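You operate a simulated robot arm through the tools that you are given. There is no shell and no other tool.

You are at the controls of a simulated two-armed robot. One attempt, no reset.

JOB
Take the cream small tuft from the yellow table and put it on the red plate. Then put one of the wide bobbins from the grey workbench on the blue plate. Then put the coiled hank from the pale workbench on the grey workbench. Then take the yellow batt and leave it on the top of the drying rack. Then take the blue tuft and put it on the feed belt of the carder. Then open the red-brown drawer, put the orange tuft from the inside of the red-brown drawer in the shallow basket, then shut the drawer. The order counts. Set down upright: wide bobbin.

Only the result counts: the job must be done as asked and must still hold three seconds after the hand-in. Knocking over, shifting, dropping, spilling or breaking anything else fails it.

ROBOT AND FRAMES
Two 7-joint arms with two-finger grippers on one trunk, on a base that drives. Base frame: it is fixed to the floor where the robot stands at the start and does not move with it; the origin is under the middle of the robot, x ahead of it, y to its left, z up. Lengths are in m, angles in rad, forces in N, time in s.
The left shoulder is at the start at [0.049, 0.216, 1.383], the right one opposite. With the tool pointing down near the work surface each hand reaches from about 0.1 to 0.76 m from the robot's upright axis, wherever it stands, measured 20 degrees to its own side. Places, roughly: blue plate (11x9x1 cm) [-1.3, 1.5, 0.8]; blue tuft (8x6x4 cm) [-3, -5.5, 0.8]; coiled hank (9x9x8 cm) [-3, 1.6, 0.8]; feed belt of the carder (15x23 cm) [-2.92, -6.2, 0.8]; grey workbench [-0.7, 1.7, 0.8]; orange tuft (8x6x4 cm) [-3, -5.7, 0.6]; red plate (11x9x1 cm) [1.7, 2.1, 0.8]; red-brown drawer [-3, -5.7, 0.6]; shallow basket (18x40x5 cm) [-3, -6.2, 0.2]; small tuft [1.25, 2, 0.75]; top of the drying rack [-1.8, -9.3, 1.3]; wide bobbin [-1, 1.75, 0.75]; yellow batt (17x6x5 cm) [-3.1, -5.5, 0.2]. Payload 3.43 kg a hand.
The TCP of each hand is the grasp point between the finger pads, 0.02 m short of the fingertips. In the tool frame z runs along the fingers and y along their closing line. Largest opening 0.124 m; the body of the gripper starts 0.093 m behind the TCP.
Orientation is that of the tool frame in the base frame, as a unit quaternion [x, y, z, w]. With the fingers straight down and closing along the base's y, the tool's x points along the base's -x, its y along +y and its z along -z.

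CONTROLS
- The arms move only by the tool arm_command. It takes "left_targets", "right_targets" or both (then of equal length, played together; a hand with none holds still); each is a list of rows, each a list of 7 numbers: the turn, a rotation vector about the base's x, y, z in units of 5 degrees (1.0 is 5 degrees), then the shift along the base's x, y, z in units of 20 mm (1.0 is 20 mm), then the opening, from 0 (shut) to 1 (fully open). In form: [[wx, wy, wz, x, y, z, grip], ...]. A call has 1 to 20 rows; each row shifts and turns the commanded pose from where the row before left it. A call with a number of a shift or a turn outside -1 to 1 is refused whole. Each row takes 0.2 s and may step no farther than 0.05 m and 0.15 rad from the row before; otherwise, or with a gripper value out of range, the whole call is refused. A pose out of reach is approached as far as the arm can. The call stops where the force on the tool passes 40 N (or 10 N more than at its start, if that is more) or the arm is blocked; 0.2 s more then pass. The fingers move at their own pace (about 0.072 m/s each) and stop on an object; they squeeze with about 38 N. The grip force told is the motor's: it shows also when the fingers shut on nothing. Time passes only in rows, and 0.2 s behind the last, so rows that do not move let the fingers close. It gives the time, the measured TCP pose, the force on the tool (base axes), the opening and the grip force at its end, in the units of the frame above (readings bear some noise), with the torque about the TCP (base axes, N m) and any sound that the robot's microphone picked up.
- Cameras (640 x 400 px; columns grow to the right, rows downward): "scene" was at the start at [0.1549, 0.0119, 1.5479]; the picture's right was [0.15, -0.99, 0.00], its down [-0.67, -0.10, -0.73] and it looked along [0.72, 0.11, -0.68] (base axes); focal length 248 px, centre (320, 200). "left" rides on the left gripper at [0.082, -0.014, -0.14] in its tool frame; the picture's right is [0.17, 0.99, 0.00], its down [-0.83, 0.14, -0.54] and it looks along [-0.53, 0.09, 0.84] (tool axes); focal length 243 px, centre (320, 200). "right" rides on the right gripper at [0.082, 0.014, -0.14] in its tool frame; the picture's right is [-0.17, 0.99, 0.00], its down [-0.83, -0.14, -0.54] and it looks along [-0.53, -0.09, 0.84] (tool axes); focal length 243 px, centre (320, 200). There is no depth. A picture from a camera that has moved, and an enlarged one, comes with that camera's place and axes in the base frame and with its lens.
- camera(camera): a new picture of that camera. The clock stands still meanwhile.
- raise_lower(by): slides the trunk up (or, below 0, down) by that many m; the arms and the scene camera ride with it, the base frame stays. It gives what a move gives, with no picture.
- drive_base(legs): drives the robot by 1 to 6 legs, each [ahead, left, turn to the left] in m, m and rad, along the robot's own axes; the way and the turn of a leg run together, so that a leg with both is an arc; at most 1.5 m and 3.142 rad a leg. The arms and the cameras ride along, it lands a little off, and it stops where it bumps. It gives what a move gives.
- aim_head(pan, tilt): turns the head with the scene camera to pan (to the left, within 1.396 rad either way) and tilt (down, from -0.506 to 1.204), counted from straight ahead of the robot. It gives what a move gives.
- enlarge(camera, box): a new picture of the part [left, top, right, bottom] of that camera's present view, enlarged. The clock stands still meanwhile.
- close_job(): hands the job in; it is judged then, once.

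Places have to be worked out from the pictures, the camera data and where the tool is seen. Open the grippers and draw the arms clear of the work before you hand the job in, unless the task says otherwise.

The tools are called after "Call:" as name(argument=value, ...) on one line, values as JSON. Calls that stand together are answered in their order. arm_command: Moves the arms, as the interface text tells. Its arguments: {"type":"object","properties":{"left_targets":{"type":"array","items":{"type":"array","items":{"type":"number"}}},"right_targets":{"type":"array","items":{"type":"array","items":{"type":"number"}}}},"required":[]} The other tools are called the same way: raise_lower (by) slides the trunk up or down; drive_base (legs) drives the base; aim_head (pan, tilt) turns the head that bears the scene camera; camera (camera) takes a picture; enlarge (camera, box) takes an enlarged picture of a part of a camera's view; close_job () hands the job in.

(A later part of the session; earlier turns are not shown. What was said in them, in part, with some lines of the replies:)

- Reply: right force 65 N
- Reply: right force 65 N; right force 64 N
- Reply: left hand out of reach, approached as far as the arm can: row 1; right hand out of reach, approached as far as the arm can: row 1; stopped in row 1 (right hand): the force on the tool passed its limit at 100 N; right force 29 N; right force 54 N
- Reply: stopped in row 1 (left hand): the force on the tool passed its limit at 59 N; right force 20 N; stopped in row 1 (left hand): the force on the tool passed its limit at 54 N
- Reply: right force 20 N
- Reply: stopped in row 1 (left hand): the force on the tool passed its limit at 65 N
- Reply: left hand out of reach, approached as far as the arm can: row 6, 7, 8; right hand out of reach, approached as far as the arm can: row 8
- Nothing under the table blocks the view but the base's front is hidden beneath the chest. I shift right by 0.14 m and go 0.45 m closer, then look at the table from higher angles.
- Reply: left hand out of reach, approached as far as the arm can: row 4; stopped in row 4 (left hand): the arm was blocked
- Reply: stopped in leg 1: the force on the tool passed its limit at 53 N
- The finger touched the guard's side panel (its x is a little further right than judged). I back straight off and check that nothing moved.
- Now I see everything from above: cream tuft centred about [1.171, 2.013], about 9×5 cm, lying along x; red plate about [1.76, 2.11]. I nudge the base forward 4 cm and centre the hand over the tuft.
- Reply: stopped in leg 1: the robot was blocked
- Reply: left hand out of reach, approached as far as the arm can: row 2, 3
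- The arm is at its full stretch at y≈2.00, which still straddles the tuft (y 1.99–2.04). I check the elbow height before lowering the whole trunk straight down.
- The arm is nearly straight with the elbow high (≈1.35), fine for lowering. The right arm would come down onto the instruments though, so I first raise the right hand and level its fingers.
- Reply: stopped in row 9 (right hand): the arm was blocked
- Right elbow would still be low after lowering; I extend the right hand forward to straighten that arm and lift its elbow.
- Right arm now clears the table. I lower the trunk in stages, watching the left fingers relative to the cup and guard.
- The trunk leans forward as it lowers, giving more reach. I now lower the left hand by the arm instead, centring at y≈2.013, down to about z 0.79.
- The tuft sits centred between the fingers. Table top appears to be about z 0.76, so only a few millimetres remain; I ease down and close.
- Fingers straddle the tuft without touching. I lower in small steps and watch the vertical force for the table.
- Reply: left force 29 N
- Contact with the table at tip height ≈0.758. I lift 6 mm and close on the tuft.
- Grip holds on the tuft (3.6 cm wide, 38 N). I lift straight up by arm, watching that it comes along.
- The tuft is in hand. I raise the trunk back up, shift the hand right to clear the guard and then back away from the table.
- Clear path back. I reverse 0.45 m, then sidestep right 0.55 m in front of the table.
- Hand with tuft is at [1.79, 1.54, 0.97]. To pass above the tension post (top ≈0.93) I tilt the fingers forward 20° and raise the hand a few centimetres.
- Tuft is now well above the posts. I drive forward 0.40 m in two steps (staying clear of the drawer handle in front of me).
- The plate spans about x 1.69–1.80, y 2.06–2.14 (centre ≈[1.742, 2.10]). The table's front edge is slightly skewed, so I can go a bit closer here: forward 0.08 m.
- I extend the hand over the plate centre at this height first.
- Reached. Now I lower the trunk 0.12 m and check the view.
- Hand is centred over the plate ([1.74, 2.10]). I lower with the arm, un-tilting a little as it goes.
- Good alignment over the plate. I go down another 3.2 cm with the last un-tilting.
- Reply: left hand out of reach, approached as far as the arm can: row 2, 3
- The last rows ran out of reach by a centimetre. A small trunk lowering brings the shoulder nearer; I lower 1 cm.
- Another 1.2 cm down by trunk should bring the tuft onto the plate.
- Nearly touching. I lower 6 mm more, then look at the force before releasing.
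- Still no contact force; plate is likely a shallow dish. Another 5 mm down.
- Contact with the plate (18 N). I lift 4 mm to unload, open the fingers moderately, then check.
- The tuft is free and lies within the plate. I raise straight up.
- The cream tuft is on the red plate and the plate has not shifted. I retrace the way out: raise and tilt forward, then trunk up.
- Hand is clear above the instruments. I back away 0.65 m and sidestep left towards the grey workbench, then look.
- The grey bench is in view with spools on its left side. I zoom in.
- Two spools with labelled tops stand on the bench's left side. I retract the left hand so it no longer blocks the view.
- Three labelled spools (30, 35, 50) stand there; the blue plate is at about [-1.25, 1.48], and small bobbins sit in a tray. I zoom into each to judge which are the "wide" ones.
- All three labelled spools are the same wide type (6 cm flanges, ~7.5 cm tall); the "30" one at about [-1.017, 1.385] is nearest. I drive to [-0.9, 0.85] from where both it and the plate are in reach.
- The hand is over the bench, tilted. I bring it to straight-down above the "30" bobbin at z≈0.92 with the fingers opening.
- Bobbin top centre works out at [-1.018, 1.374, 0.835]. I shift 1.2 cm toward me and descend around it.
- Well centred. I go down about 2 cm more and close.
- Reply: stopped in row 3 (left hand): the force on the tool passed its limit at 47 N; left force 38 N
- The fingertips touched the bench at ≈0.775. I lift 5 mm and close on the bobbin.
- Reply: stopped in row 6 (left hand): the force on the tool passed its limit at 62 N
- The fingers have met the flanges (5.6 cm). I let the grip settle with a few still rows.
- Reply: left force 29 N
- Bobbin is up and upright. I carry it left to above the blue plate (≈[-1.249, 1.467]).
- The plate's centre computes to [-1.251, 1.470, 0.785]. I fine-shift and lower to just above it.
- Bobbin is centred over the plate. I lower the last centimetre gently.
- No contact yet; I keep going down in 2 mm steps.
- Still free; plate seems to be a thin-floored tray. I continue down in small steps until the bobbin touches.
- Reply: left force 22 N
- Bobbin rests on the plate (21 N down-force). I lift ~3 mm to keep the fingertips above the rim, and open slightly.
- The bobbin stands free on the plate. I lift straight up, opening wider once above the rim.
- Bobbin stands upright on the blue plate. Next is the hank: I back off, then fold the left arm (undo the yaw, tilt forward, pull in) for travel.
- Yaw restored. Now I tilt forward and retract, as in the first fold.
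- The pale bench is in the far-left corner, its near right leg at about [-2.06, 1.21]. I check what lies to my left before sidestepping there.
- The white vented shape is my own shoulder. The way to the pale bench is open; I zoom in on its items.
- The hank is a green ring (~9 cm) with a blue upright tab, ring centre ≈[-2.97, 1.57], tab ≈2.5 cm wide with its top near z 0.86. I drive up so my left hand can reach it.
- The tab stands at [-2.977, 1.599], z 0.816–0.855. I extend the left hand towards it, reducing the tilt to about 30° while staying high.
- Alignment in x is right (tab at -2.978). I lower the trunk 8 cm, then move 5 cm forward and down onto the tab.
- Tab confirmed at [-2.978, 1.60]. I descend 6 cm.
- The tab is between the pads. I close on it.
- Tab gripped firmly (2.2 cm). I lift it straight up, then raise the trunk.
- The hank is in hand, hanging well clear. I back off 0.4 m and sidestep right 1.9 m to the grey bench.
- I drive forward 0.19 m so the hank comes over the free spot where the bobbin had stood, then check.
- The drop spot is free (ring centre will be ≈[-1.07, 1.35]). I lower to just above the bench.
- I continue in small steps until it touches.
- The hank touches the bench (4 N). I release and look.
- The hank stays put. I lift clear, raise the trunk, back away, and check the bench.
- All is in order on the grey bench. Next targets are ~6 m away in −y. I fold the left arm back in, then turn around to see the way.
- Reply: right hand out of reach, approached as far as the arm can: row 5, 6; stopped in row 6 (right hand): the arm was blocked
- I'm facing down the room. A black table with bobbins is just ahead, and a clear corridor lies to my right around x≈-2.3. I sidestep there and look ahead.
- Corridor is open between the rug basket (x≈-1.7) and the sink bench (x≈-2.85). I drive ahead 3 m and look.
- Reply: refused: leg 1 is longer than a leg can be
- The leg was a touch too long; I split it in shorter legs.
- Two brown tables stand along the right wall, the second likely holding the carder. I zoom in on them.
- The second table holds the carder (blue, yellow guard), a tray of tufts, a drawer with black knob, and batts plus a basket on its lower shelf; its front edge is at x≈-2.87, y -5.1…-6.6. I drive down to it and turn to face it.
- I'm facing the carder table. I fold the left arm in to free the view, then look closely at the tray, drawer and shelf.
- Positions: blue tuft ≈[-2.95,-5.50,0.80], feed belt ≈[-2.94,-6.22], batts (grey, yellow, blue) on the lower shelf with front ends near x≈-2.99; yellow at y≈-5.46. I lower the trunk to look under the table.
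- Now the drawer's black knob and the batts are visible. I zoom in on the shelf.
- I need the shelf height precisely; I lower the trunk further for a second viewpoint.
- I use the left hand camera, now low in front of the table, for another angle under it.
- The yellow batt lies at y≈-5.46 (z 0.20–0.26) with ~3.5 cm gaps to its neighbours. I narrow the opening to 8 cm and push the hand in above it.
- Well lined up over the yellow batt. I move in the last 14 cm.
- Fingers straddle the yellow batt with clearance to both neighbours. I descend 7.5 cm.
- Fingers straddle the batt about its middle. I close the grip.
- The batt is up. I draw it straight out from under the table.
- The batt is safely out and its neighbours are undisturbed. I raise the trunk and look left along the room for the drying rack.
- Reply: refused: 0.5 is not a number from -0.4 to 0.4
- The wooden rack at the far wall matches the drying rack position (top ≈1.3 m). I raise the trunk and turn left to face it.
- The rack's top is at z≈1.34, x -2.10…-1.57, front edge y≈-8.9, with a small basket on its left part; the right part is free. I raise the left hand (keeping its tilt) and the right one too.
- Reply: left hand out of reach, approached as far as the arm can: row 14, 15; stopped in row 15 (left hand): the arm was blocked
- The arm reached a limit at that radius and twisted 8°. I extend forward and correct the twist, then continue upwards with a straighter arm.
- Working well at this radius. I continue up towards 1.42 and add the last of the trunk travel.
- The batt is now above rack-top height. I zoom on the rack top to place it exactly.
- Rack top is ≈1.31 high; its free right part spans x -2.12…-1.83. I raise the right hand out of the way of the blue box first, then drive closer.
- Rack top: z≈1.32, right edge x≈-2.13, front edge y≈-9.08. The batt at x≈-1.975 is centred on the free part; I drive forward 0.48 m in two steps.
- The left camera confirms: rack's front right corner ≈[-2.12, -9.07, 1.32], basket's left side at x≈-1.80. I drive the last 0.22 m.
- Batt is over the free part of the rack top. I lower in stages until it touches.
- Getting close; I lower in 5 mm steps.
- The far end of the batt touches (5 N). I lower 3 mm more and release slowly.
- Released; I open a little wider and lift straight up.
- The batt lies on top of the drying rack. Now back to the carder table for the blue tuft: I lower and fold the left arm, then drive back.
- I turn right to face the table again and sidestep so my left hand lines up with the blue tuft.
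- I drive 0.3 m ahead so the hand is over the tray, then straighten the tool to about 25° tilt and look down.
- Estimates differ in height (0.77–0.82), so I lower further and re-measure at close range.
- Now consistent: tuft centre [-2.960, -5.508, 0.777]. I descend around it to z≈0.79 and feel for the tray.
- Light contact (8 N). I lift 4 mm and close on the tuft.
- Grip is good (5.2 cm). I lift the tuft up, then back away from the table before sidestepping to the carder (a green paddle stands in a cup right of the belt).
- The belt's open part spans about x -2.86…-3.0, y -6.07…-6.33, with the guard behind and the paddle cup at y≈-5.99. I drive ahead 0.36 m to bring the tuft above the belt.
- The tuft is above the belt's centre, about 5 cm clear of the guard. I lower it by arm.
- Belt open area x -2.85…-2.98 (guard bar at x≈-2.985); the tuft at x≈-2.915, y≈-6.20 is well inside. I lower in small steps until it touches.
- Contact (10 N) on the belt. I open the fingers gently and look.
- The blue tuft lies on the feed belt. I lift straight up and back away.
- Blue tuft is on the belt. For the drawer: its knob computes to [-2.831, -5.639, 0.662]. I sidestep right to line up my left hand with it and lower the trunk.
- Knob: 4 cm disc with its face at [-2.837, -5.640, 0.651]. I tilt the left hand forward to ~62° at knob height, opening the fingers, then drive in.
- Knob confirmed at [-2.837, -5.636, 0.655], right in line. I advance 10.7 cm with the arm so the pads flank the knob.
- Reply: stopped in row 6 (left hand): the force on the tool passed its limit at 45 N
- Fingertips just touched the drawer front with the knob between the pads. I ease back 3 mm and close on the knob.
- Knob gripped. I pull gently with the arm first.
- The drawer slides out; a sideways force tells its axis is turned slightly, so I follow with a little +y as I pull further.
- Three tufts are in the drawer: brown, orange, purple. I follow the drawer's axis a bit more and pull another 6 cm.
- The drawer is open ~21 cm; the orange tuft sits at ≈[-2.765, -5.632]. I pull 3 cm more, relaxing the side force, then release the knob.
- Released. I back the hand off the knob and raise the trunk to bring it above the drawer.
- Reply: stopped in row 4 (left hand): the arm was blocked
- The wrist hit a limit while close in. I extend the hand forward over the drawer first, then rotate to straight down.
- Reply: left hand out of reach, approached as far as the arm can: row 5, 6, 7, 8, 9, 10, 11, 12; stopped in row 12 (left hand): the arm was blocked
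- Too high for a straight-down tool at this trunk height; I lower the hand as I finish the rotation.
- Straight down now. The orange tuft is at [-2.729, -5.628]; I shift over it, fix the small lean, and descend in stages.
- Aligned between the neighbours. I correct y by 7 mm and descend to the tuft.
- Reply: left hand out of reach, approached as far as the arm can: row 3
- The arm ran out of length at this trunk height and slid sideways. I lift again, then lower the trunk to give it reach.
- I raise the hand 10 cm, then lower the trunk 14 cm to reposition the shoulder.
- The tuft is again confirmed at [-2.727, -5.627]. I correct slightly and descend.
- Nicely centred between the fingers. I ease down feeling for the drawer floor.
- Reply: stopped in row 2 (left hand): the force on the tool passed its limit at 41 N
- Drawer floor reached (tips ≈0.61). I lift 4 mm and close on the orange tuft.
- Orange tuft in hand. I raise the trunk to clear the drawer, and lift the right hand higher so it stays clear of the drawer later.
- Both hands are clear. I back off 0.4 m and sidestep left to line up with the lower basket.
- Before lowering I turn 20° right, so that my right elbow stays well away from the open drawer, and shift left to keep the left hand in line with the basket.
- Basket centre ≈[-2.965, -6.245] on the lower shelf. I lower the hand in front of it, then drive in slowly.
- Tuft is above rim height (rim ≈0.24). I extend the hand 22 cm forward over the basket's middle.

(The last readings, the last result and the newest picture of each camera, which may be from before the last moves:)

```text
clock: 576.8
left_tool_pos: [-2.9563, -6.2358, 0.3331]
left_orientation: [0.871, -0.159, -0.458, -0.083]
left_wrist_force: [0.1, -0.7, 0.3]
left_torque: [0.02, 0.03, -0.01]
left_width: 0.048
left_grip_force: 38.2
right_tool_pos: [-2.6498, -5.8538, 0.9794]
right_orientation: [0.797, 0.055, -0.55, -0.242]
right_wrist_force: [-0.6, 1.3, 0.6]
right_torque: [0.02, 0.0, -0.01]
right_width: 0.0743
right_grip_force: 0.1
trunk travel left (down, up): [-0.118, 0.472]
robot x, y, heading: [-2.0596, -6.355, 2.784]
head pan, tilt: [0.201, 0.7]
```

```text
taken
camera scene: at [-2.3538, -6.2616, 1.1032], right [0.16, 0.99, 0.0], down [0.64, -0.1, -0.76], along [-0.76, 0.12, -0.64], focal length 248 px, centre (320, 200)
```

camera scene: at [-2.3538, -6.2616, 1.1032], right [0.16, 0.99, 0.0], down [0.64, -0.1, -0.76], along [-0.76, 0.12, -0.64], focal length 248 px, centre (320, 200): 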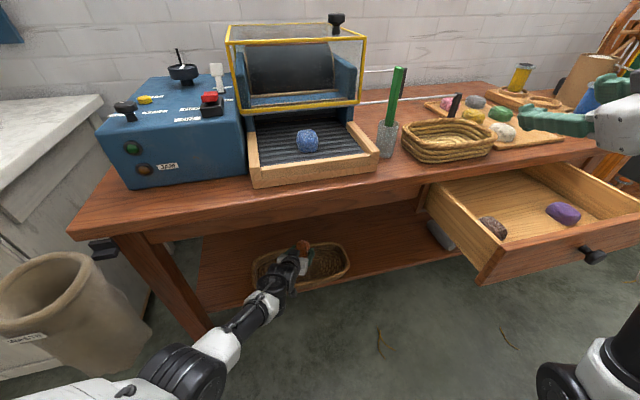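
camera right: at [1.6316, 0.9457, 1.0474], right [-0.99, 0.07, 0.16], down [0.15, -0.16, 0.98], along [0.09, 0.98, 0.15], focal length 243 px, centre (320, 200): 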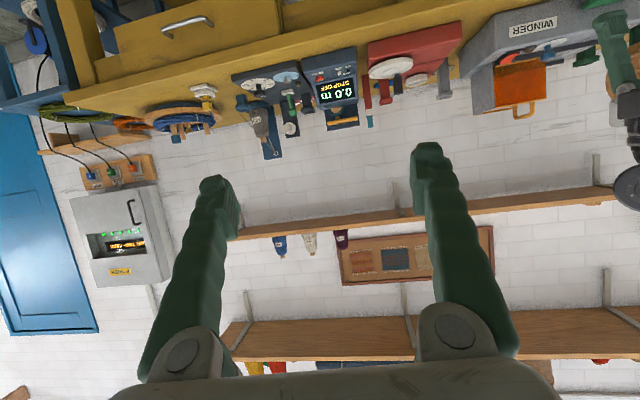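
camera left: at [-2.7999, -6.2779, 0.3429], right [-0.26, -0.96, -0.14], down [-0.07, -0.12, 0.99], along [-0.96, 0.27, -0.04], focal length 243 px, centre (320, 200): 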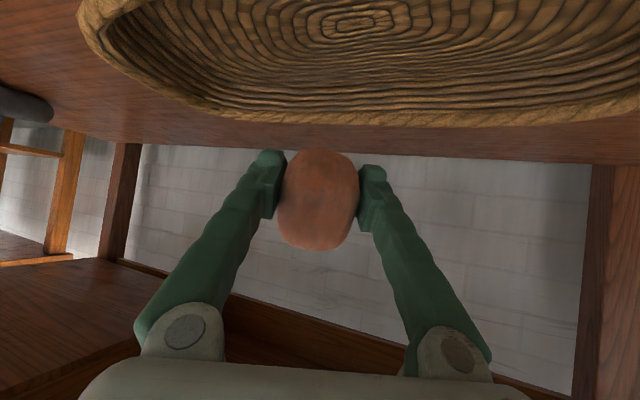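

The hand is right over the basket's centre (floor centre ≈[-2.966, -6.236]). I lower the tuft into it.

Call:
arm_command(left_targets=[[0, 0, 0, 0, 0, -0.8, 0], [0, 0, 0, 0, 0, -0.8, 0], [0, 0, 0, 0, 0, -0.8, 0], [0, 0, 0, 0, 0, -0.4, 0], [0, 0, 0, 0, 0, 0, 0]])

Call:
camera(camera="left")

Call:
enlarge(camera="scene", box=[230, 220, 370, 308])

```text
clock: 578.0
left_tool_pos: [-2.9507, -6.2392, 0.292]
left_orientation: [0.87, -0.159, -0.459, -0.084]
left_wrist_force: [0.6, -0.6, 0.0]
left_torque: [-0.02, -0.03, 0.02]
left_width: 0.0483
left_grip_force: 38.4
left hand out of reach, approached as far as the arm can: row 3, 4
right_tool_pos: [-2.6495, -5.8546, 0.979]
right_orientation: [0.798, 0.054, -0.55, -0.243]
right_wrist_force: [-0.9, -0.4, -0.7]
right_torque: [-0.01, -0.01, -0.01]
right_width: 0.0743
right_grip_force: 0.1
trunk travel left (down, up): [-0.118, 0.472]
robot x, y, heading: [-2.0592, -6.3519, 2.786]
head pan, tilt: [0.201, 0.7]
```

```text
taken
camera left: at [-2.7941, -6.2825, 0.3025], right [-0.26, -0.96, -0.14], down [-0.07, -0.12, 0.99], along [-0.96, 0.27, -0.04], focal length 243 px, centre (320, 200)
```

left: 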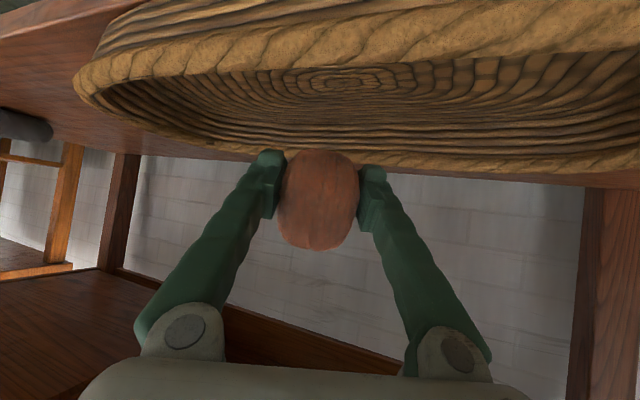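

```text
4.55 times, centred on (300, 264) of scene
camera zoom: at [-2.3536, -6.2618, 1.1033], right [0.16, 0.99, 0.0], down [0.64, -0.1, -0.76], along [-0.76, 0.12, -0.64], focal length 1127 px, centre (411, -91)
```

zoom: 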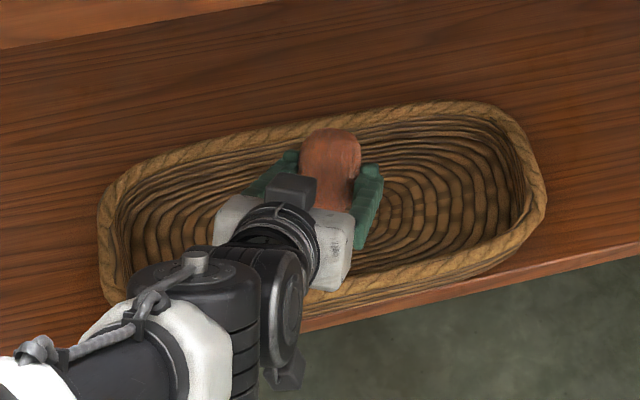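

Arm at full stretch; I lower the trunk 2 cm to bring the tuft down the rest.

Call:
raise_lower(by=-0.02)

Call:
camera(camera="left")

```text
clock: 578.7
left_tool_pos: [-2.9521, -6.2676, 0.2588]
left_orientation: [0.896, -0.011, -0.429, -0.112]
left_wrist_force: [-0.8, 0.9, 1.1]
left_torque: [-0.1, -0.18, 0.08]
left_width: 0.0482
left_grip_force: 37.9
right_tool_pos: [-2.6486, -5.8528, 0.9602]
right_orientation: [0.797, 0.054, -0.551, -0.242]
right_wrist_force: [0.2, -0.1, -0.2]
right_torque: [-0.03, 0.01, -0.01]
right_width: 0.0746
right_grip_force: 0.1
trunk travel left (down, up): [-0.098, 0.492]
robot x, y, heading: [-2.0581, -6.3514, 2.78]
head pan, tilt: [0.201, 0.7]
```

```text
taken
camera left: at [-2.7917, -6.2753, 0.2821], right [-0.01, -0.95, -0.32], down [-0.13, -0.31, 0.94], along [-0.99, 0.05, -0.12], focal length 243 px, centre (320, 200)
```

left: 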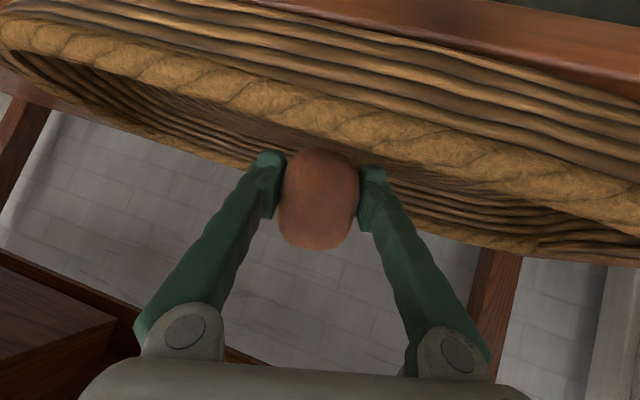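

The tuft is inside the basket just above its floor. I release it.

Call:
arm_command(left_targets=[[0, 0, 0, 0, 0, 0, 0.42], [0, 0, 0, 0, 0, 0, 0.5], [0, 0, 0, 0, 0, 0, 0.6], [0, 0, 0, 0, 0, 0, 0.65], [0, 0, 0, 0, 0, 0, 0.65]])

Call:
camera(camera="left")

Call:
enlarge(camera="scene", box=[230, 220, 370, 308])

```text
clock: 579.9
left_tool_pos: [-2.9522, -6.2677, 0.2573]
left_orientation: [0.897, -0.011, -0.428, -0.112]
left_wrist_force: [0.2, 1.0, 0.5]
left_torque: [0.01, -0.01, 0.0]
left_width: 0.0806
left_grip_force: 0.0
right_tool_pos: [-2.6507, -5.853, 0.959]
right_orientation: [0.798, 0.054, -0.55, -0.242]
right_wrist_force: [0.0, 1.0, 0.8]
right_torque: [-0.01, -0.01, -0.02]
right_width: 0.0745
right_grip_force: 0.0
trunk travel left (down, up): [-0.098, 0.492]
robot x, y, heading: [-2.0611, -6.353, 2.78]
head pan, tilt: [0.201, 0.7]
```

```text
taken
camera left: at [-2.7914, -6.2759, 0.281], right [-0.01, -0.95, -0.31], down [-0.13, -0.31, 0.94], along [-0.99, 0.05, -0.12], focal length 243 px, centre (320, 200)
```

left: 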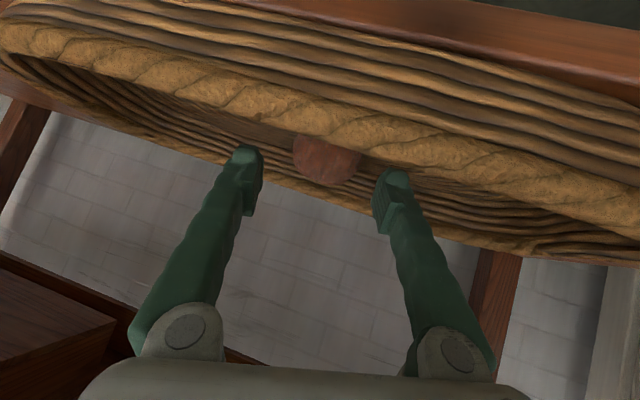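

```text
4.55 times, centred on (300, 264) of scene
camera zoom: at [-2.3608, -6.2591, 1.0805], right [0.16, 0.99, 0.0], down [0.64, -0.1, -0.76], along [-0.76, 0.12, -0.64], focal length 1127 px, centre (411, -91)
```

zoom: 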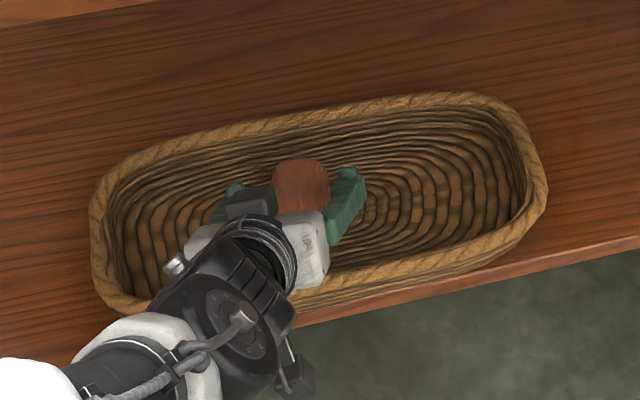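

The orange tuft lies in the basket. I lift the hand clear and draw it out.

Call:
arm_command(left_targets=[[0, 0, 0, 0, 0, 0.6, 0.65], [0, 0, 0, 0, 0, 0.8, 0.65], [0, 0, 0, 0.1, 0, 0.8, 0.65], [0, 0, 0, 0.2, 0, 0.8, 0.65], [0, 0, 0, 0.5, -0.1, 0.3, 0.65]])

Call:
camera(camera="left")

Call:
enlarge(camera="scene", box=[230, 220, 370, 308])

```text
clock: 581.1
left_tool_pos: [-2.9689, -6.2483, 0.2836]
left_orientation: [0.897, -0.01, -0.428, -0.111]
left_wrist_force: [-0.2, 0.2, -0.4]
left_torque: [-0.03, -0.05, 0.0]
left_width: 0.0806
left_grip_force: 0.0
left hand out of reach, approached as far as the arm can: row 1, 2, 3, 4, 5
right_tool_pos: [-2.6503, -5.8531, 0.9589]
right_orientation: [0.797, 0.054, -0.55, -0.242]
right_wrist_force: [-1.0, 0.2, 0.0]
right_torque: [0.01, -0.04, 0.02]
right_width: 0.0746
right_grip_force: 0.0
trunk travel left (down, up): [-0.098, 0.492]
robot x, y, heading: [-2.0596, -6.3538, 2.784]
head pan, tilt: [0.201, 0.7]
```

```text
taken
camera left: at [-2.8101, -6.2564, 0.3073], right [-0.01, -0.95, -0.31], down [-0.13, -0.31, 0.94], along [-0.99, 0.05, -0.12], focal length 243 px, centre (320, 200)
```

left: 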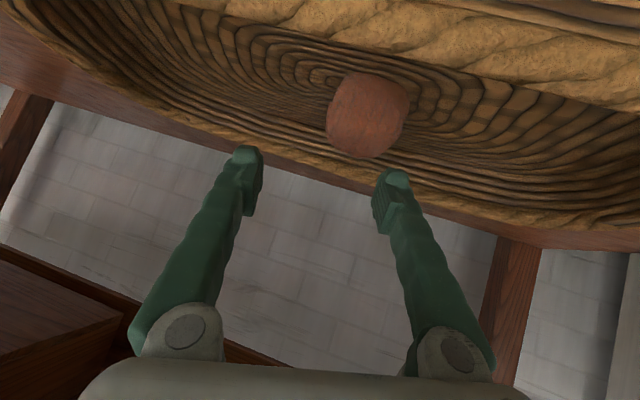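

```text
4.55 times, centred on (300, 264) of scene
camera zoom: at [-2.3608, -6.2591, 1.0804], right [0.16, 0.99, 0.0], down [0.64, -0.1, -0.76], along [-0.76, 0.12, -0.64], focal length 1127 px, centre (411, -91)
```

zoom: 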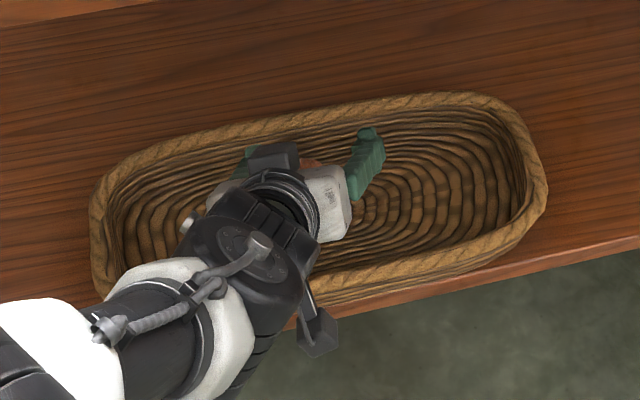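

The arm is at its stretch; I bring the hand back and up together.

Call:
arm_command(left_targets=[[0, 0, 0, 0.7, -0.1, 0.3, 0.65], [0, 0, 0, 0.8, -0.2, 0.3, 0.65], [0, 0, 0, 0.8, -0.2, 0.2, 0.65], [0, 0, 0, 0.8, -0.2, 0.2, 0.65]])

Call:
camera(camera="left")

```text
clock: 582.1
left_tool_pos: [-2.956, -6.2446, 0.2738]
left_orientation: [0.897, -0.011, -0.428, -0.111]
left_wrist_force: [0.7, -0.1, 0.3]
left_torque: [-0.03, -0.01, 0.01]
left_width: 0.0807
left_grip_force: 0.0
left hand out of reach, approached as far as the arm can: row 1, 2, 3, 4
right_tool_pos: [-2.6502, -5.852, 0.9586]
right_orientation: [0.798, 0.055, -0.55, -0.241]
right_wrist_force: [-0.2, -0.6, 0.4]
right_torque: [-0.01, -0.01, -0.01]
right_width: 0.0745
right_grip_force: 0.0
trunk travel left (down, up): [-0.098, 0.492]
robot x, y, heading: [-2.0588, -6.3504, 2.781]
head pan, tilt: [0.201, 0.7]
```

```text
taken
camera left: at [-2.7962, -6.2526, 0.2972], right [-0.01, -0.95, -0.31], down [-0.13, -0.31, 0.94], along [-0.99, 0.05, -0.12], focal length 243 px, centre (320, 200)
```

left: 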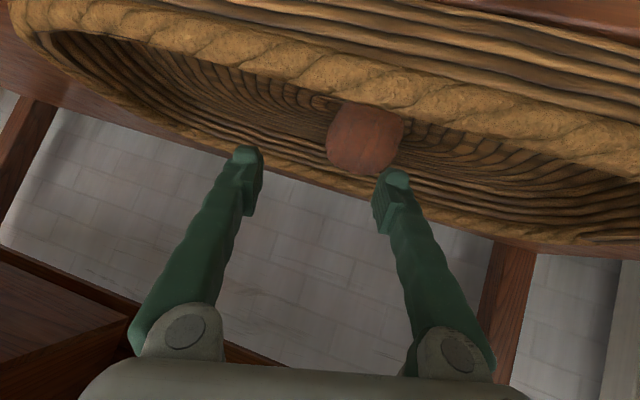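

The arm solution seems stuck near a joint limit since the last trunk step. I undo that step by raising the trunk 3 cm and see if it frees up.

Call:
raise_lower(by=0.03)

Call:
camera(camera="left")

```text
clock: 582.8
left_tool_pos: [-2.9611, -6.2441, 0.3192]
left_orientation: [0.893, -0.01, -0.436, -0.112]
left_wrist_force: [-0.2, 0.9, 0.0]
left_torque: [-0.03, -0.01, 0.04]
left_width: 0.0804
left_grip_force: 0.0
right_tool_pos: [-2.6511, -5.8545, 0.988]
right_orientation: [0.798, 0.055, -0.55, -0.242]
right_wrist_force: [-0.5, 0.3, -1.3]
right_torque: [-0.02, 0.06, 0.01]
right_width: 0.0746
right_grip_force: 0.0
trunk travel left (down, up): [-0.128, 0.462]
robot x, y, heading: [-2.0617, -6.3505, 2.782]
head pan, tilt: [0.201, 0.7]
```

```text
taken
camera left: at [-2.8005, -6.2518, 0.3396], right [-0.01, -0.95, -0.32], down [-0.11, -0.32, 0.94], along [-0.99, 0.05, -0.1], focal length 243 px, centre (320, 200)
```

left: 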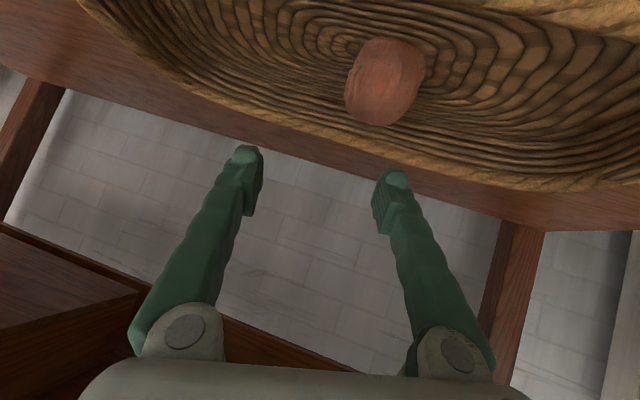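

It rose to z 0.32, clear of the rim, and the tuft lies in the basket. I raise 4 cm more and then back straight out.

Call:
raise_lower(by=0.04)

Call:
drive_base(legs=[[-0.15, 0, 0]])

Call:
camera(camera="scene")

Call:
camera(camera="left")

```text
clock: 583.7
left_tool_pos: [-2.9689, -6.2405, 0.3868]
left_orientation: [0.886, -0.01, -0.449, -0.118]
left_wrist_force: [-0.2, 0.3, -0.5]
left_torque: [0.0, 0.01, 0.0]
left_width: 0.0804
left_grip_force: 0.0
right_tool_pos: [-2.6513, -5.8523, 1.0282]
right_orientation: [0.798, 0.054, -0.55, -0.242]
right_wrist_force: [-0.4, -0.6, -0.6]
right_torque: [0.01, 0.0, 0.02]
right_width: 0.0746
right_grip_force: 0.1
trunk travel left (down, up): [-0.168, 0.422]
robot x, y, heading: [-2.0591, -6.3499, 2.782]
head pan, tilt: [0.201, 0.7]
```

```text
clock: 585.2
left_tool_pos: [-2.8289, -6.2915, 0.3887]
left_orientation: [0.886, -0.011, -0.449, -0.118]
left_wrist_force: [0.3, -0.2, 0.3]
left_torque: [-0.03, -0.04, 0.03]
left_width: 0.0805
left_grip_force: 0.1
right_tool_pos: [-2.5096, -5.9067, 1.029]
right_orientation: [0.798, 0.054, -0.55, -0.242]
right_wrist_force: [-0.6, 0.6, 0.7]
right_torque: [0.03, 0.01, -0.01]
right_width: 0.0745
right_grip_force: 0.0
trunk travel left (down, up): [-0.168, 0.422]
robot x, y, heading: [-1.9191, -6.4028, 2.781]
head pan, tilt: [0.201, 0.7]
```

```text
taken
camera scene: at [-2.1947, -6.3212, 1.1624], right [0.16, 0.99, 0.0], down [0.64, -0.1, -0.77], along [-0.76, 0.12, -0.64], focal length 248 px, centre (320, 200)
```

scene: 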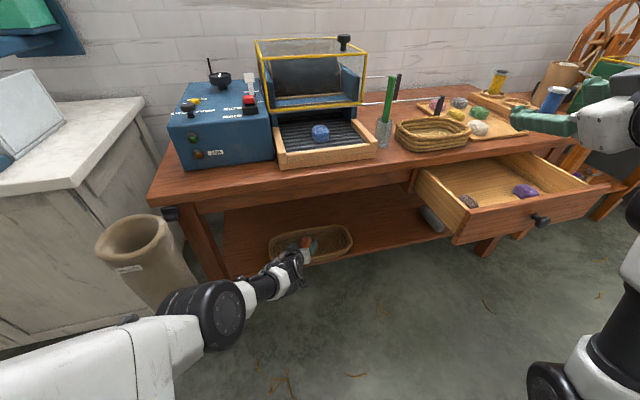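

```text
taken
camera left: at [-2.6682, -6.3006, 0.4038], right [-0.02, -0.94, -0.33], down [-0.09, -0.33, 0.94], along [-1.0, 0.05, -0.07], focal length 243 px, centre (320, 200)
```

left: 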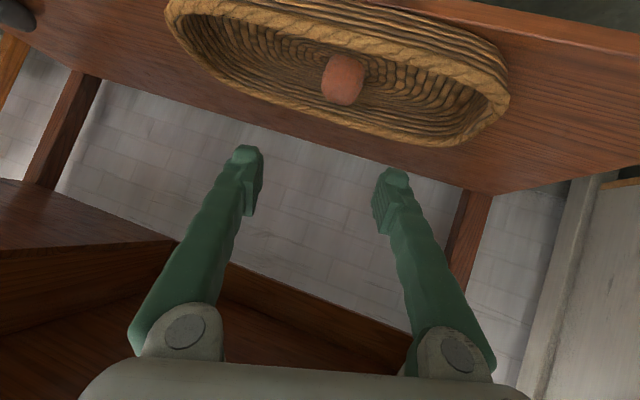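

The orange tuft is in the shallow basket. Now to shut the drawer: I back away, square up to the table and move back in line with the knob.

Call:
drive_base(legs=[[-0.2, 0, 0], [0, 0, 0.36]])

Call:
drive_base(legs=[[0, -1.03, 0]])

Call:
camera(camera="scene")

```text
clock: 588.5
left_tool_pos: [-2.6216, -6.6954, 0.3881]
left_orientation: [0.872, 0.151, -0.464, -0.035]
left_wrist_force: [0.3, 0.5, 0.7]
left_torque: [-0.03, -0.01, 0.01]
left_width: 0.0807
left_grip_force: 0.0
right_tool_pos: [-2.4633, -6.2194, 1.029]
right_orientation: [0.774, 0.198, -0.585, -0.138]
right_wrist_force: [0.5, -0.1, 0.3]
right_torque: [0.0, 0.0, -0.02]
right_width: 0.0743
right_grip_force: 0.0
trunk travel left (down, up): [-0.168, 0.422]
robot x, y, heading: [-1.7345, -6.4768, -3.13]
head pan, tilt: [0.201, 0.7]
```

```text
clock: 602.4
left_tool_pos: [-2.6315, -5.671, 0.3879]
left_orientation: [0.873, 0.152, -0.463, -0.035]
left_wrist_force: [0.2, 0.4, 0.1]
left_torque: [0.0, 0.01, 0.0]
left_width: 0.0807
left_grip_force: 0.2
right_tool_pos: [-2.4714, -5.1961, 1.0295]
right_orientation: [0.774, 0.199, -0.585, -0.138]
right_wrist_force: [0.3, -0.6, 0.5]
right_torque: [0.0, 0.01, 0.0]
right_width: 0.0741
right_grip_force: 0.0
trunk travel left (down, up): [-0.168, 0.422]
robot x, y, heading: [-1.7447, -5.4492, -3.136]
head pan, tilt: [0.201, 0.7]
```

```text
taken
camera scene: at [-2.029, -5.4703, 1.1623], right [-0.21, 0.98, 0.0], down [0.63, 0.13, -0.76], along [-0.75, -0.16, -0.64], focal length 248 px, centre (320, 200)
```

scene: 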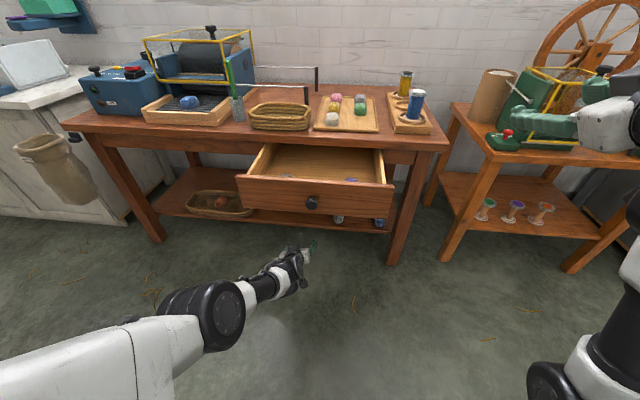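

The drawer is still open and the hand is low in front of it. I draw the left hand back towards me first, then raise it to knob height.

Call:
arm_command(left_targets=[[0, 0, 0, 1, 0, 0, 0.7], [0, 0, 0, 1, 0, 0, 0.7], [0, 0, 0, 1, 0, 0, 0.7], [0, 0, 0, 1, 0, 0, 0.7], [0, 0, 0, 1, 0, 0, 0.7], [0, 0, 0, 1, 0, 0, 0.7], [0, 0, 0, 1, 0, 0, 0.7], [0, 0, 0, 1, 0, 0, 0.7], [0, 0, 0, 1, 0, 0, 0.7], [0, 0, 0, 1, 0, 0, 0.7], [0, 0, 0, 1, 0, 0, 0.7]])

```text
clock: 604.8
left_tool_pos: [-2.4115, -5.6701, 0.3878]
left_orientation: [0.872, 0.151, -0.463, -0.035]
left_wrist_force: [0.2, -0.5, -0.6]
left_torque: [0.0, 0.02, 0.0]
left_width: 0.0868
left_grip_force: 0.1
right_tool_pos: [-2.4729, -5.1955, 1.0293]
right_orientation: [0.774, 0.199, -0.585, -0.138]
right_wrist_force: [0.2, -0.2, -0.2]
right_torque: [0.0, 0.02, 0.0]
right_width: 0.0744
right_grip_force: 0.0
trunk travel left (down, up): [-0.168, 0.422]
robot x, y, heading: [-1.7429, -5.449, -3.133]
head pan, tilt: [0.201, 0.7]
```

I raise it to knob height while restoring the clean grasp orientation (tilt ~62°).

Call:
arm_command(left_targets=[[-0.195, 0.087, -0.206, 0, 0, 1, 0.7], [-0.195, 0.087, -0.206, 0, 0, 1, 0.7], [-0.195, 0.087, -0.206, 0, 0, 1, 0.7], [-0.195, 0.087, -0.206, 0, 0, 1, 0.7], [-0.195, 0.087, -0.206, 0, 0, 1, 0.7], [-0.195, 0.087, -0.206, 0, 0, 1, 0.7], [-0.195, 0.087, -0.206, 0, 0, 1, 0.7], [-0.195, 0.087, -0.206, 0, 0, 1, 0.7], [-0.195, 0.087, -0.206, 0, 0, 1, 0.7], [-0.195, 0.087, -0.206, 0, 0, 1, 0.7], [-0.195, 0.087, -0.206, 0, 0, 1, 0.7], [-0.195, 0.087, -0.206, 0, 0, 1, 0.7], [-0.195, 0.087, -0.206, 0, 0.1, 1, 0.7]])

Call:
camera(camera="left")

```text
clock: 607.6
left_tool_pos: [-2.4112, -5.6691, 0.6484]
left_orientation: [0.859, -0.005, -0.512, 0.002]
left_wrist_force: [-0.5, -0.4, -0.2]
left_torque: [0.03, 0.0, -0.01]
left_width: 0.0867
left_grip_force: 0.0
right_tool_pos: [-2.4722, -5.1967, 1.0281]
right_orientation: [0.774, 0.199, -0.585, -0.138]
right_wrist_force: [-0.7, 0.2, -0.1]
right_torque: [0.0, 0.01, -0.03]
right_width: 0.0742
right_grip_force: 0.1
trunk travel left (down, up): [-0.168, 0.422]
robot x, y, heading: [-1.7403, -5.4475, -3.135]
head pan, tilt: [0.201, 0.7]
```

```text
taken
camera left: at [-2.2495, -5.6553, 0.6412], right [0.07, -0.99, -0.14], down [0.08, -0.13, 0.99], along [-0.99, -0.08, 0.07], focal length 243 px, centre (320, 200)
```

left: 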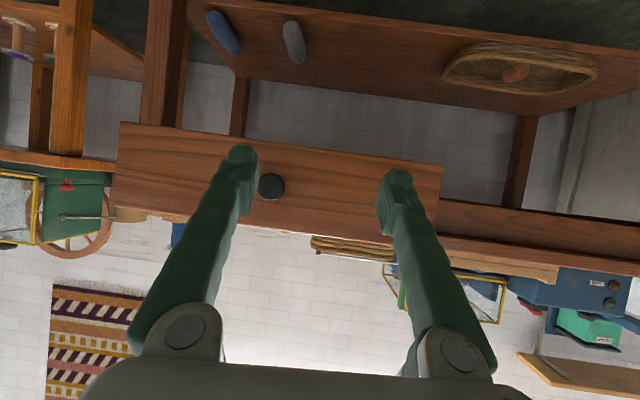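

The knob should be at TCP [-2.587, -5.616, 0.655]. I shift right 5 cm and ahead 10 cm, and re-check with the hand camera.

Call:
drive_base(legs=[[0.09, -0.053, -0.006]])

Call:
camera(camera="left")

```text
clock: 609.0
left_tool_pos: [-2.5029, -5.6126, 0.6481]
left_orientation: [0.859, -0.008, -0.511, -0.001]
left_wrist_force: [0.1, 0.4, -0.3]
left_torque: [-0.01, -0.02, 0.0]
left_width: 0.0868
left_grip_force: 0.0
right_tool_pos: [-2.5614, -5.1398, 1.0279]
right_orientation: [0.775, 0.198, -0.584, -0.14]
right_wrist_force: [0.2, 0.9, 0.1]
right_torque: [0.03, 0.02, 0.05]
right_width: 0.0744
right_grip_force: 0.1
trunk travel left (down, up): [-0.168, 0.422]
robot x, y, heading: [-1.8335, -5.3968, -3.135]
head pan, tilt: [0.201, 0.7]
```

```text
taken
camera left: at [-2.3412, -5.6004, 0.6408], right [0.07, -0.99, -0.14], down [0.08, -0.13, 0.99], along [-0.99, -0.08, 0.07], focal length 243 px, centre (320, 200)
```

left: 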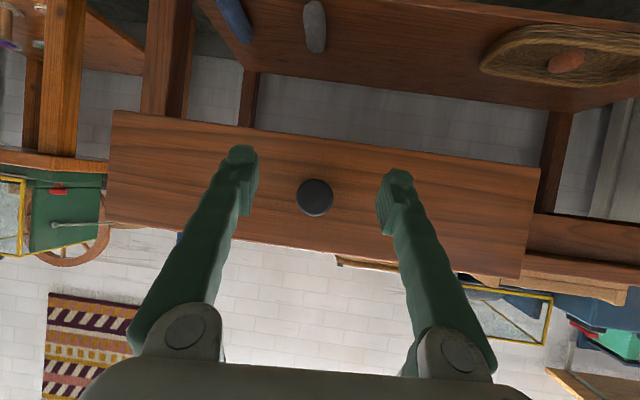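

In line. I advance 8.4 cm, with z +7 mm, and grip the knob.

Call:
arm_command(left_targets=[[0, 0, 0, -1, 0, 0.15, 0.7], [0, 0, 0, -1, 0, 0.1, 0.7], [0, 0, 0, -1, 0, 0.1, 0.7], [0, 0, 0, -0.9, 0, 0, 0.7], [0, 0, 0, -0.2, 0, 0, 0.7]])

Call:
camera(camera="left")

```text
clock: 610.2
left_tool_pos: [-2.5857, -5.6143, 0.6541]
left_orientation: [0.859, -0.007, -0.511, 0.0]
left_wrist_force: [-0.6, -0.7, -0.7]
left_torque: [0.0, -0.03, -0.02]
left_width: 0.0867
left_grip_force: 0.0
right_tool_pos: [-2.5601, -5.1398, 1.0274]
right_orientation: [0.775, 0.196, -0.585, -0.14]
right_wrist_force: [-0.3, -0.7, 0.5]
right_torque: [-0.02, 0.0, -0.05]
right_width: 0.0745
right_grip_force: 0.1
trunk travel left (down, up): [-0.168, 0.422]
robot x, y, heading: [-1.8367, -5.3986, -3.138]
head pan, tilt: [0.201, 0.7]
```

```text
taken
camera left: at [-2.4234, -5.6008, 0.6477], right [0.07, -0.99, -0.14], down [0.08, -0.13, 0.99], along [-0.99, -0.08, 0.07], focal length 243 px, centre (320, 200)
```

left: 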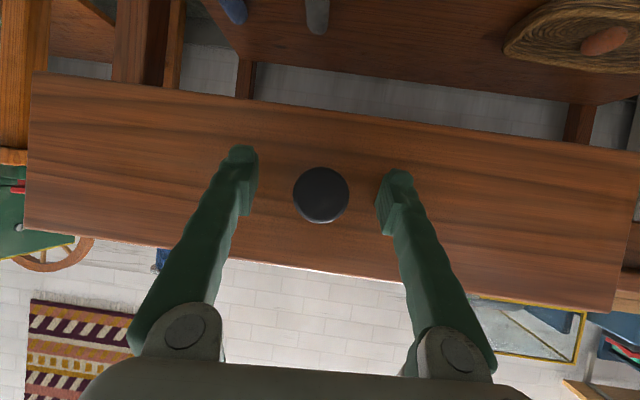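

Same relation as when I opened it. I close on the knob and push the drawer in along its axis.

Call:
arm_command(left_targets=[[0, 0, 0, 0, 0, 0, 0.5], [0, 0, 0, 0, 0, 0, 0.3], [0, 0, 0, 0, 0, 0, 0.0], [0, 0, 0, 0, 0, 0, 0.0], [0, 0, 0, 0, 0, 0, 0.0]])

Call:
arm_command(left_targets=[[0, 0, 0, -0.5, -0.05, 0, 0], [0, 0, 0, -1, -0.09, 0, 0], [0, 0, 0, -1, -0.09, 0, 0], [0, 0, 0, -1, -0.09, 0, 0], [0, 0, 0, -1, -0.09, 0, 0], [0, 0, 0, -1, -0.09, 0, 0]])

```text
clock: 611.4
left_tool_pos: [-2.5852, -5.6156, 0.6541]
left_orientation: [0.859, -0.006, -0.511, 0.0]
left_wrist_force: [-0.7, -6.3, 0.8]
left_torque: [0.05, 0.01, 0.09]
left_width: 0.0321
left_grip_force: 45.1
right_tool_pos: [-2.5604, -5.1412, 1.0283]
right_orientation: [0.774, 0.197, -0.585, -0.139]
right_wrist_force: [-0.5, -0.6, -0.1]
right_torque: [0.03, 0.0, -0.02]
right_width: 0.0747
right_grip_force: 0.1
trunk travel left (down, up): [-0.168, 0.422]
robot x, y, heading: [-1.8358, -5.3975, -3.14]
head pan, tilt: [0.201, 0.7]
```

```text
clock: 612.8
left_tool_pos: [-2.6965, -5.626, 0.653]
left_orientation: [0.859, -0.006, -0.511, 0.001]
left_wrist_force: [0.0, -10.6, 0.2]
left_torque: [0.13, -0.16, 0.0]
left_width: 0.0322
left_grip_force: 45.1
right_tool_pos: [-2.5611, -5.1414, 1.0287]
right_orientation: [0.775, 0.196, -0.585, -0.14]
right_wrist_force: [-0.3, 0.2, -0.4]
right_torque: [0.03, 0.02, 0.02]
right_width: 0.0744
right_grip_force: 0.0
trunk travel left (down, up): [-0.168, 0.422]
robot x, y, heading: [-1.8263, -5.4013, -3.137]
head pan, tilt: [0.201, 0.7]
```

Sliding in well. The arm is nearly stretched, so I use the base for the next 10 cm.

Call:
drive_base(legs=[[0.1, 0.011, 0]])

Call:
camera(camera="scene")

```text
clock: 614.1
left_tool_pos: [-2.7946, -5.6355, 0.6542]
left_orientation: [0.859, -0.008, -0.512, -0.001]
left_wrist_force: [0.8, -3.2, 1.9]
left_torque: [0.07, -0.39, -0.05]
left_width: 0.0319
left_grip_force: 45.4
right_tool_pos: [-2.6609, -5.1502, 1.0279]
right_orientation: [0.774, 0.197, -0.585, -0.14]
right_wrist_force: [-0.4, 0.0, -0.2]
right_torque: [0.0, -0.02, -0.03]
right_width: 0.0742
right_grip_force: 0.1
trunk travel left (down, up): [-0.168, 0.422]
robot x, y, heading: [-1.9329, -5.4063, -3.138]
head pan, tilt: [0.201, 0.7]
```

```text
taken
camera scene: at [-2.2193, -5.4282, 1.1622], right [-0.2, 0.98, 0.0], down [0.63, 0.13, -0.76], along [-0.75, -0.15, -0.64], focal length 248 px, centre (320, 200)
```

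scene: 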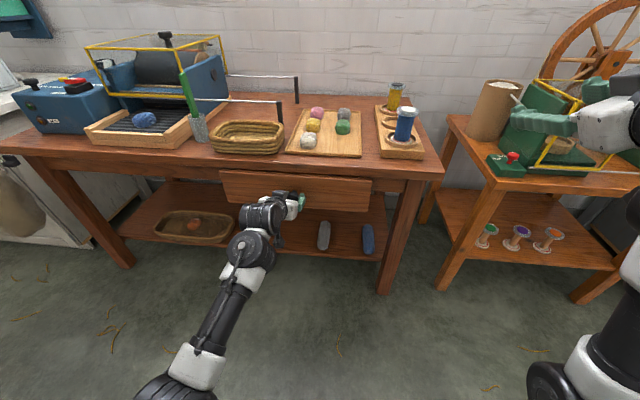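

About 3 cm remain. I push with the arm until it stops against the frame.

Call:
arm_command(left_targets=[[0, 0, 0, -0.5, -0.05, 0, 0], [0, 0, 0, -0.5, -0.05, 0, 0], [0, 0, 0, -0.4, -0.04, 0, 0], [0, 0, 0, -0.3, -0.02, 0, 0], [0, 0, 0, -0.2, 0, 0, 0]])

Call:
enlarge(camera="scene", box=[200, 140, 400, 265])

```text
clock: 615.2
left_tool_pos: [-2.8269, -5.6378, 0.6525]
left_orientation: [0.861, -0.007, -0.509, -0.001]
left_wrist_force: [14.6, 0.1, 5.1]
left_torque: [0.01, -0.15, -0.01]
left_width: 0.0299
left_grip_force: 44.7
right_tool_pos: [-2.6575, -5.1527, 1.0307]
right_orientation: [0.774, 0.196, -0.585, -0.139]
right_wrist_force: [-0.5, 0.0, 0.4]
right_torque: [0.02, 0.0, -0.04]
right_width: 0.0745
right_grip_force: 0.0
trunk travel left (down, up): [-0.168, 0.422]
robot x, y, heading: [-1.9299, -5.4092, -3.132]
head pan, tilt: [0.201, 0.7]
stopped in row 5 (left hand): the force on the tool passed its limit at 66 N (the readings are from after the stop); the commanded pose is now the measured one
```

```text
3.20 times, centred on (300, 202) of scene
camera zoom: at [-2.2161, -5.428, 1.1628], right [-0.2, 0.98, 0.0], down [0.63, 0.13, -0.77], along [-0.75, -0.16, -0.64], focal length 794 px, centre (384, 192)
```

zoom: 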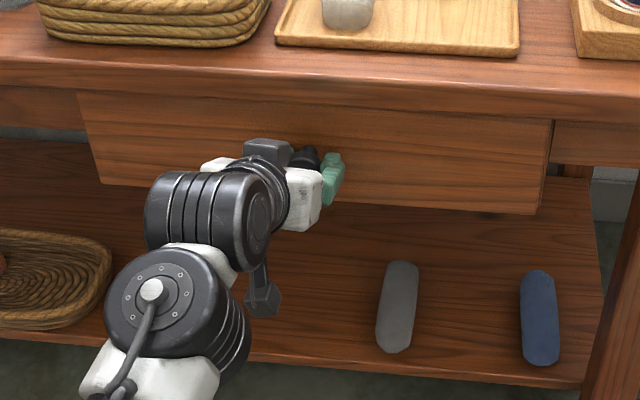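

The drawer is shut (hard stop reached, TCP at -2.827 as when it was closed). I release the knob and back away.

Call:
arm_command(left_targets=[[0, 0, 0, 0, 0, 0, 0.3], [0, 0, 0, 0, 0, 0, 0.5], [0, 0, 0, 0, 0, 0, 0.7], [0, 0, 0, 0, 0, 0, 0.75], [0, 0, 0, 0.5, 0, 0, 0.75], [0, 0, 0, 1, 0, 0, 0.75], [0, 0, 0, 1, 0, 0, 0.75], [0, 0, 0, 1, 0, 0, 0.75], [0, 0, 0, 1, 0, 0, 0.75]])

Call:
drive_base(legs=[[-0.45, 0, 0]])

Call:
camera(camera="scene")

Call:
camera(camera="left")

```text
clock: 615.9
left_tool_pos: [-2.8239, -5.6262, 0.6499]
left_orientation: [0.863, -0.014, -0.506, -0.005]
left_wrist_force: [23.3, 16.2, 0.5]
left_torque: [-0.12, 0.15, 0.66]
left_width: 0.0781
left_grip_force: 0.1
right_tool_pos: [-2.6561, -5.149, 1.0313]
right_orientation: [0.774, 0.195, -0.585, -0.141]
right_wrist_force: [0.8, 0.1, -0.4]
right_torque: [0.03, 0.0, 0.03]
right_width: 0.0746
right_grip_force: 0.0
trunk travel left (down, up): [-0.168, 0.422]
robot x, y, heading: [-1.9331, -5.4102, -3.145]
head pan, tilt: [0.201, 0.7]
stopped in row 3 (left hand): the force on the tool passed its limit at 46 N (the readings are from after the stop); the commanded pose is now the measured one
```

```text
clock: 619.2
left_tool_pos: [-2.3774, -5.6318, 0.6493]
left_orientation: [0.862, -0.01, -0.506, -0.002]
left_wrist_force: [-0.3, 0.2, 0.3]
left_torque: [-0.03, 0.01, -0.03]
left_width: 0.0868
left_grip_force: 0.0
right_tool_pos: [-2.2117, -5.1502, 1.0287]
right_orientation: [0.775, 0.198, -0.584, -0.139]
right_wrist_force: [0.2, 0.1, -0.2]
right_torque: [0.03, -0.01, 0.02]
right_width: 0.0742
right_grip_force: 0.1
trunk travel left (down, up): [-0.168, 0.422]
robot x, y, heading: [-1.4825, -5.4106, -3.133]
head pan, tilt: [0.201, 0.7]
```

```text
taken
camera scene: at [-1.7696, -5.4264, 1.1623], right [-0.2, 0.98, 0.0], down [0.63, 0.13, -0.77], along [-0.75, -0.16, -0.64], focal length 248 px, centre (320, 200)
```

scene: 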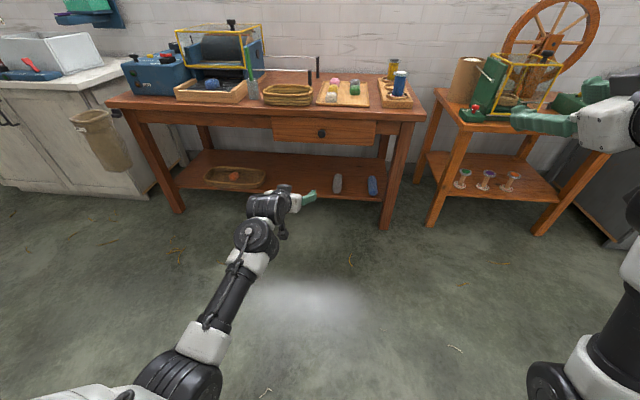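

```text
taken
camera left: at [-2.2158, -5.6202, 0.6446], right [0.06, -0.99, -0.14], down [0.06, -0.14, 0.99], along [-1.0, -0.07, 0.05], focal length 243 px, centre (320, 200)
```

left: 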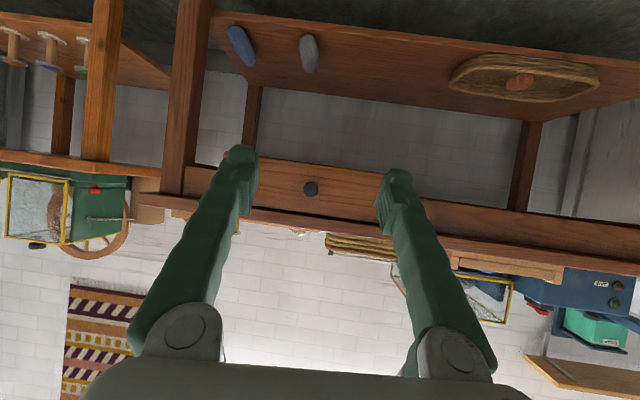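

Drawer looks shut. I zoom in to verify the drawer, basket and belt.

Call:
enlarge(camera="scene", box=[100, 10, 440, 210])

Call:
enlarge(camera="scene", box=[250, 90, 410, 160])

```text
1.88 times, centred on (270, 110) of scene
camera zoom: at [-1.7696, -5.4264, 1.1623], right [-0.2, 0.98, 0.0], down [0.63, 0.13, -0.77], along [-0.75, -0.16, -0.64], focal length 467 px, centre (414, 369)
```

zoom: 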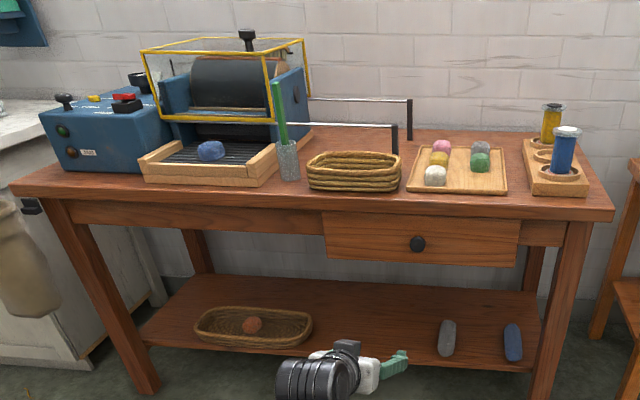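

```text
4.00 times, centred on (330, 125) of scene
camera zoom: at [-1.7696, -5.4264, 1.1623], right [-0.2, 0.98, 0.0], down [0.63, 0.13, -0.77], along [-0.75, -0.16, -0.64], focal length 992 px, centre (280, 500)
```

zoom: 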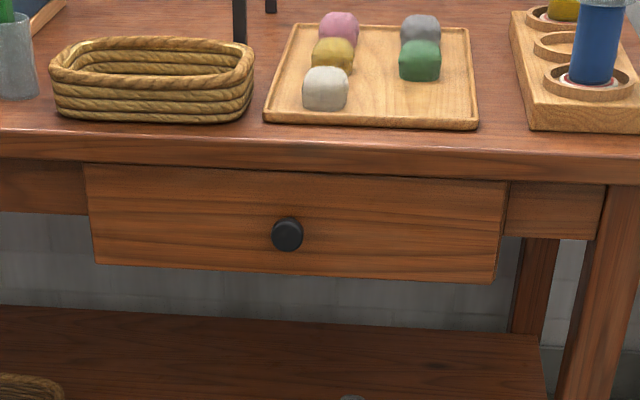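

All placements look right: blue tuft on the belt, orange tuft in the low basket, drawer shut. I open both grippers fully and back a little further from the work before handing in.

Call:
arm_command(left_targets=[[0, 0, 0, 0.5, 0, 0, 1], [0, 0, 0, 0.5, 0, 0, 1], [0, 0, 0, 0, 0, 0, 1]], right_targets=[[0, 0, 0, 0, 0, 0, 1], [0, 0, 0, 0, 0, 0, 1], [0, 0, 0, 0, 0, 0, 1]])

Call:
drive_base(legs=[[-0.15, 0, 0]])

Call:
camera(camera="scene")

```text
clock: 620.0
left_tool_pos: [-2.3582, -5.6328, 0.6491]
left_orientation: [0.862, -0.01, -0.506, -0.002]
left_wrist_force: [1.5, 0.2, 0.6]
left_torque: [-0.01, -0.03, 0.04]
left_width: 0.124
left_grip_force: 0.0
right_tool_pos: [-2.2117, -5.1499, 1.0289]
right_orientation: [0.775, 0.197, -0.585, -0.139]
right_wrist_force: [0.6, -0.3, -0.3]
right_torque: [-0.02, -0.01, -0.02]
right_width: 0.1241
right_grip_force: 0.1
trunk travel left (down, up): [-0.168, 0.422]
robot x, y, heading: [-1.4833, -5.4074, -3.135]
head pan, tilt: [0.201, 0.7]
```

```text
clock: 621.5
left_tool_pos: [-2.2072, -5.6299, 0.6485]
left_orientation: [0.862, -0.01, -0.506, -0.002]
left_wrist_force: [0.1, -0.8, 0.4]
left_torque: [0.0, -0.02, -0.01]
left_width: 0.1242
left_grip_force: 0.0
right_tool_pos: [-2.0607, -5.1486, 1.0284]
right_orientation: [0.775, 0.197, -0.585, -0.14]
right_wrist_force: [0.5, 0.6, -0.5]
right_torque: [-0.01, -0.01, 0.02]
right_width: 0.124
right_grip_force: 0.0
trunk travel left (down, up): [-0.168, 0.422]
robot x, y, heading: [-1.3337, -5.4052, -3.138]
head pan, tilt: [0.201, 0.7]
```

```text
taken
camera scene: at [-1.6192, -5.4254, 1.1624], right [-0.2, 0.98, 0.0], down [0.63, 0.13, -0.77], along [-0.75, -0.16, -0.64], focal length 248 px, centre (320, 200)
```

scene: 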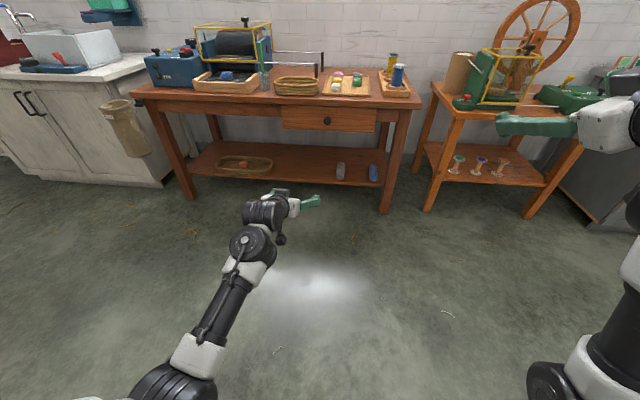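

Everything is in place, both grippers are open and the arms are clear of the work. I hand the job in.

Call:
close_job()

```text
The job is handed in.
```

I did all six tasks in the order you gave and handed the job in. Judging has not come back yet.

| Task | Result when I last saw it |
|---|---|
| Cream small tuft | On the red plate; the plate did not shift |
| Wide bobbin | The one labelled "30", standing upright on the blue plate |
| Coiled hank | On the grey workbench, where the bobbin had stood |
| Yellow batt | On the free right-hand part of the drying rack's top |
| Blue tuft | On the feed belt of the carder |
| Orange tuft | In the shallow basket on the lower shelf; drawer pushed in to its hard stop |

- **Contact with the winder:** early on, a finger pressed the winder guard on the yellow table with about 53 N. I backed off and measured the guard again; it had not moved. The base also met the yellow table once, lightly, and stopped.
- **Which bobbin:** three wide bobbins, labelled 30, 35 and 50, had the same flange size, so I took the nearest as "one of the wide bobbins".
- **Last check:** the final pictures cover only the carder table. The earlier placements I last saw as I left each one.

Both grippers are open and the arms are clear of the work.
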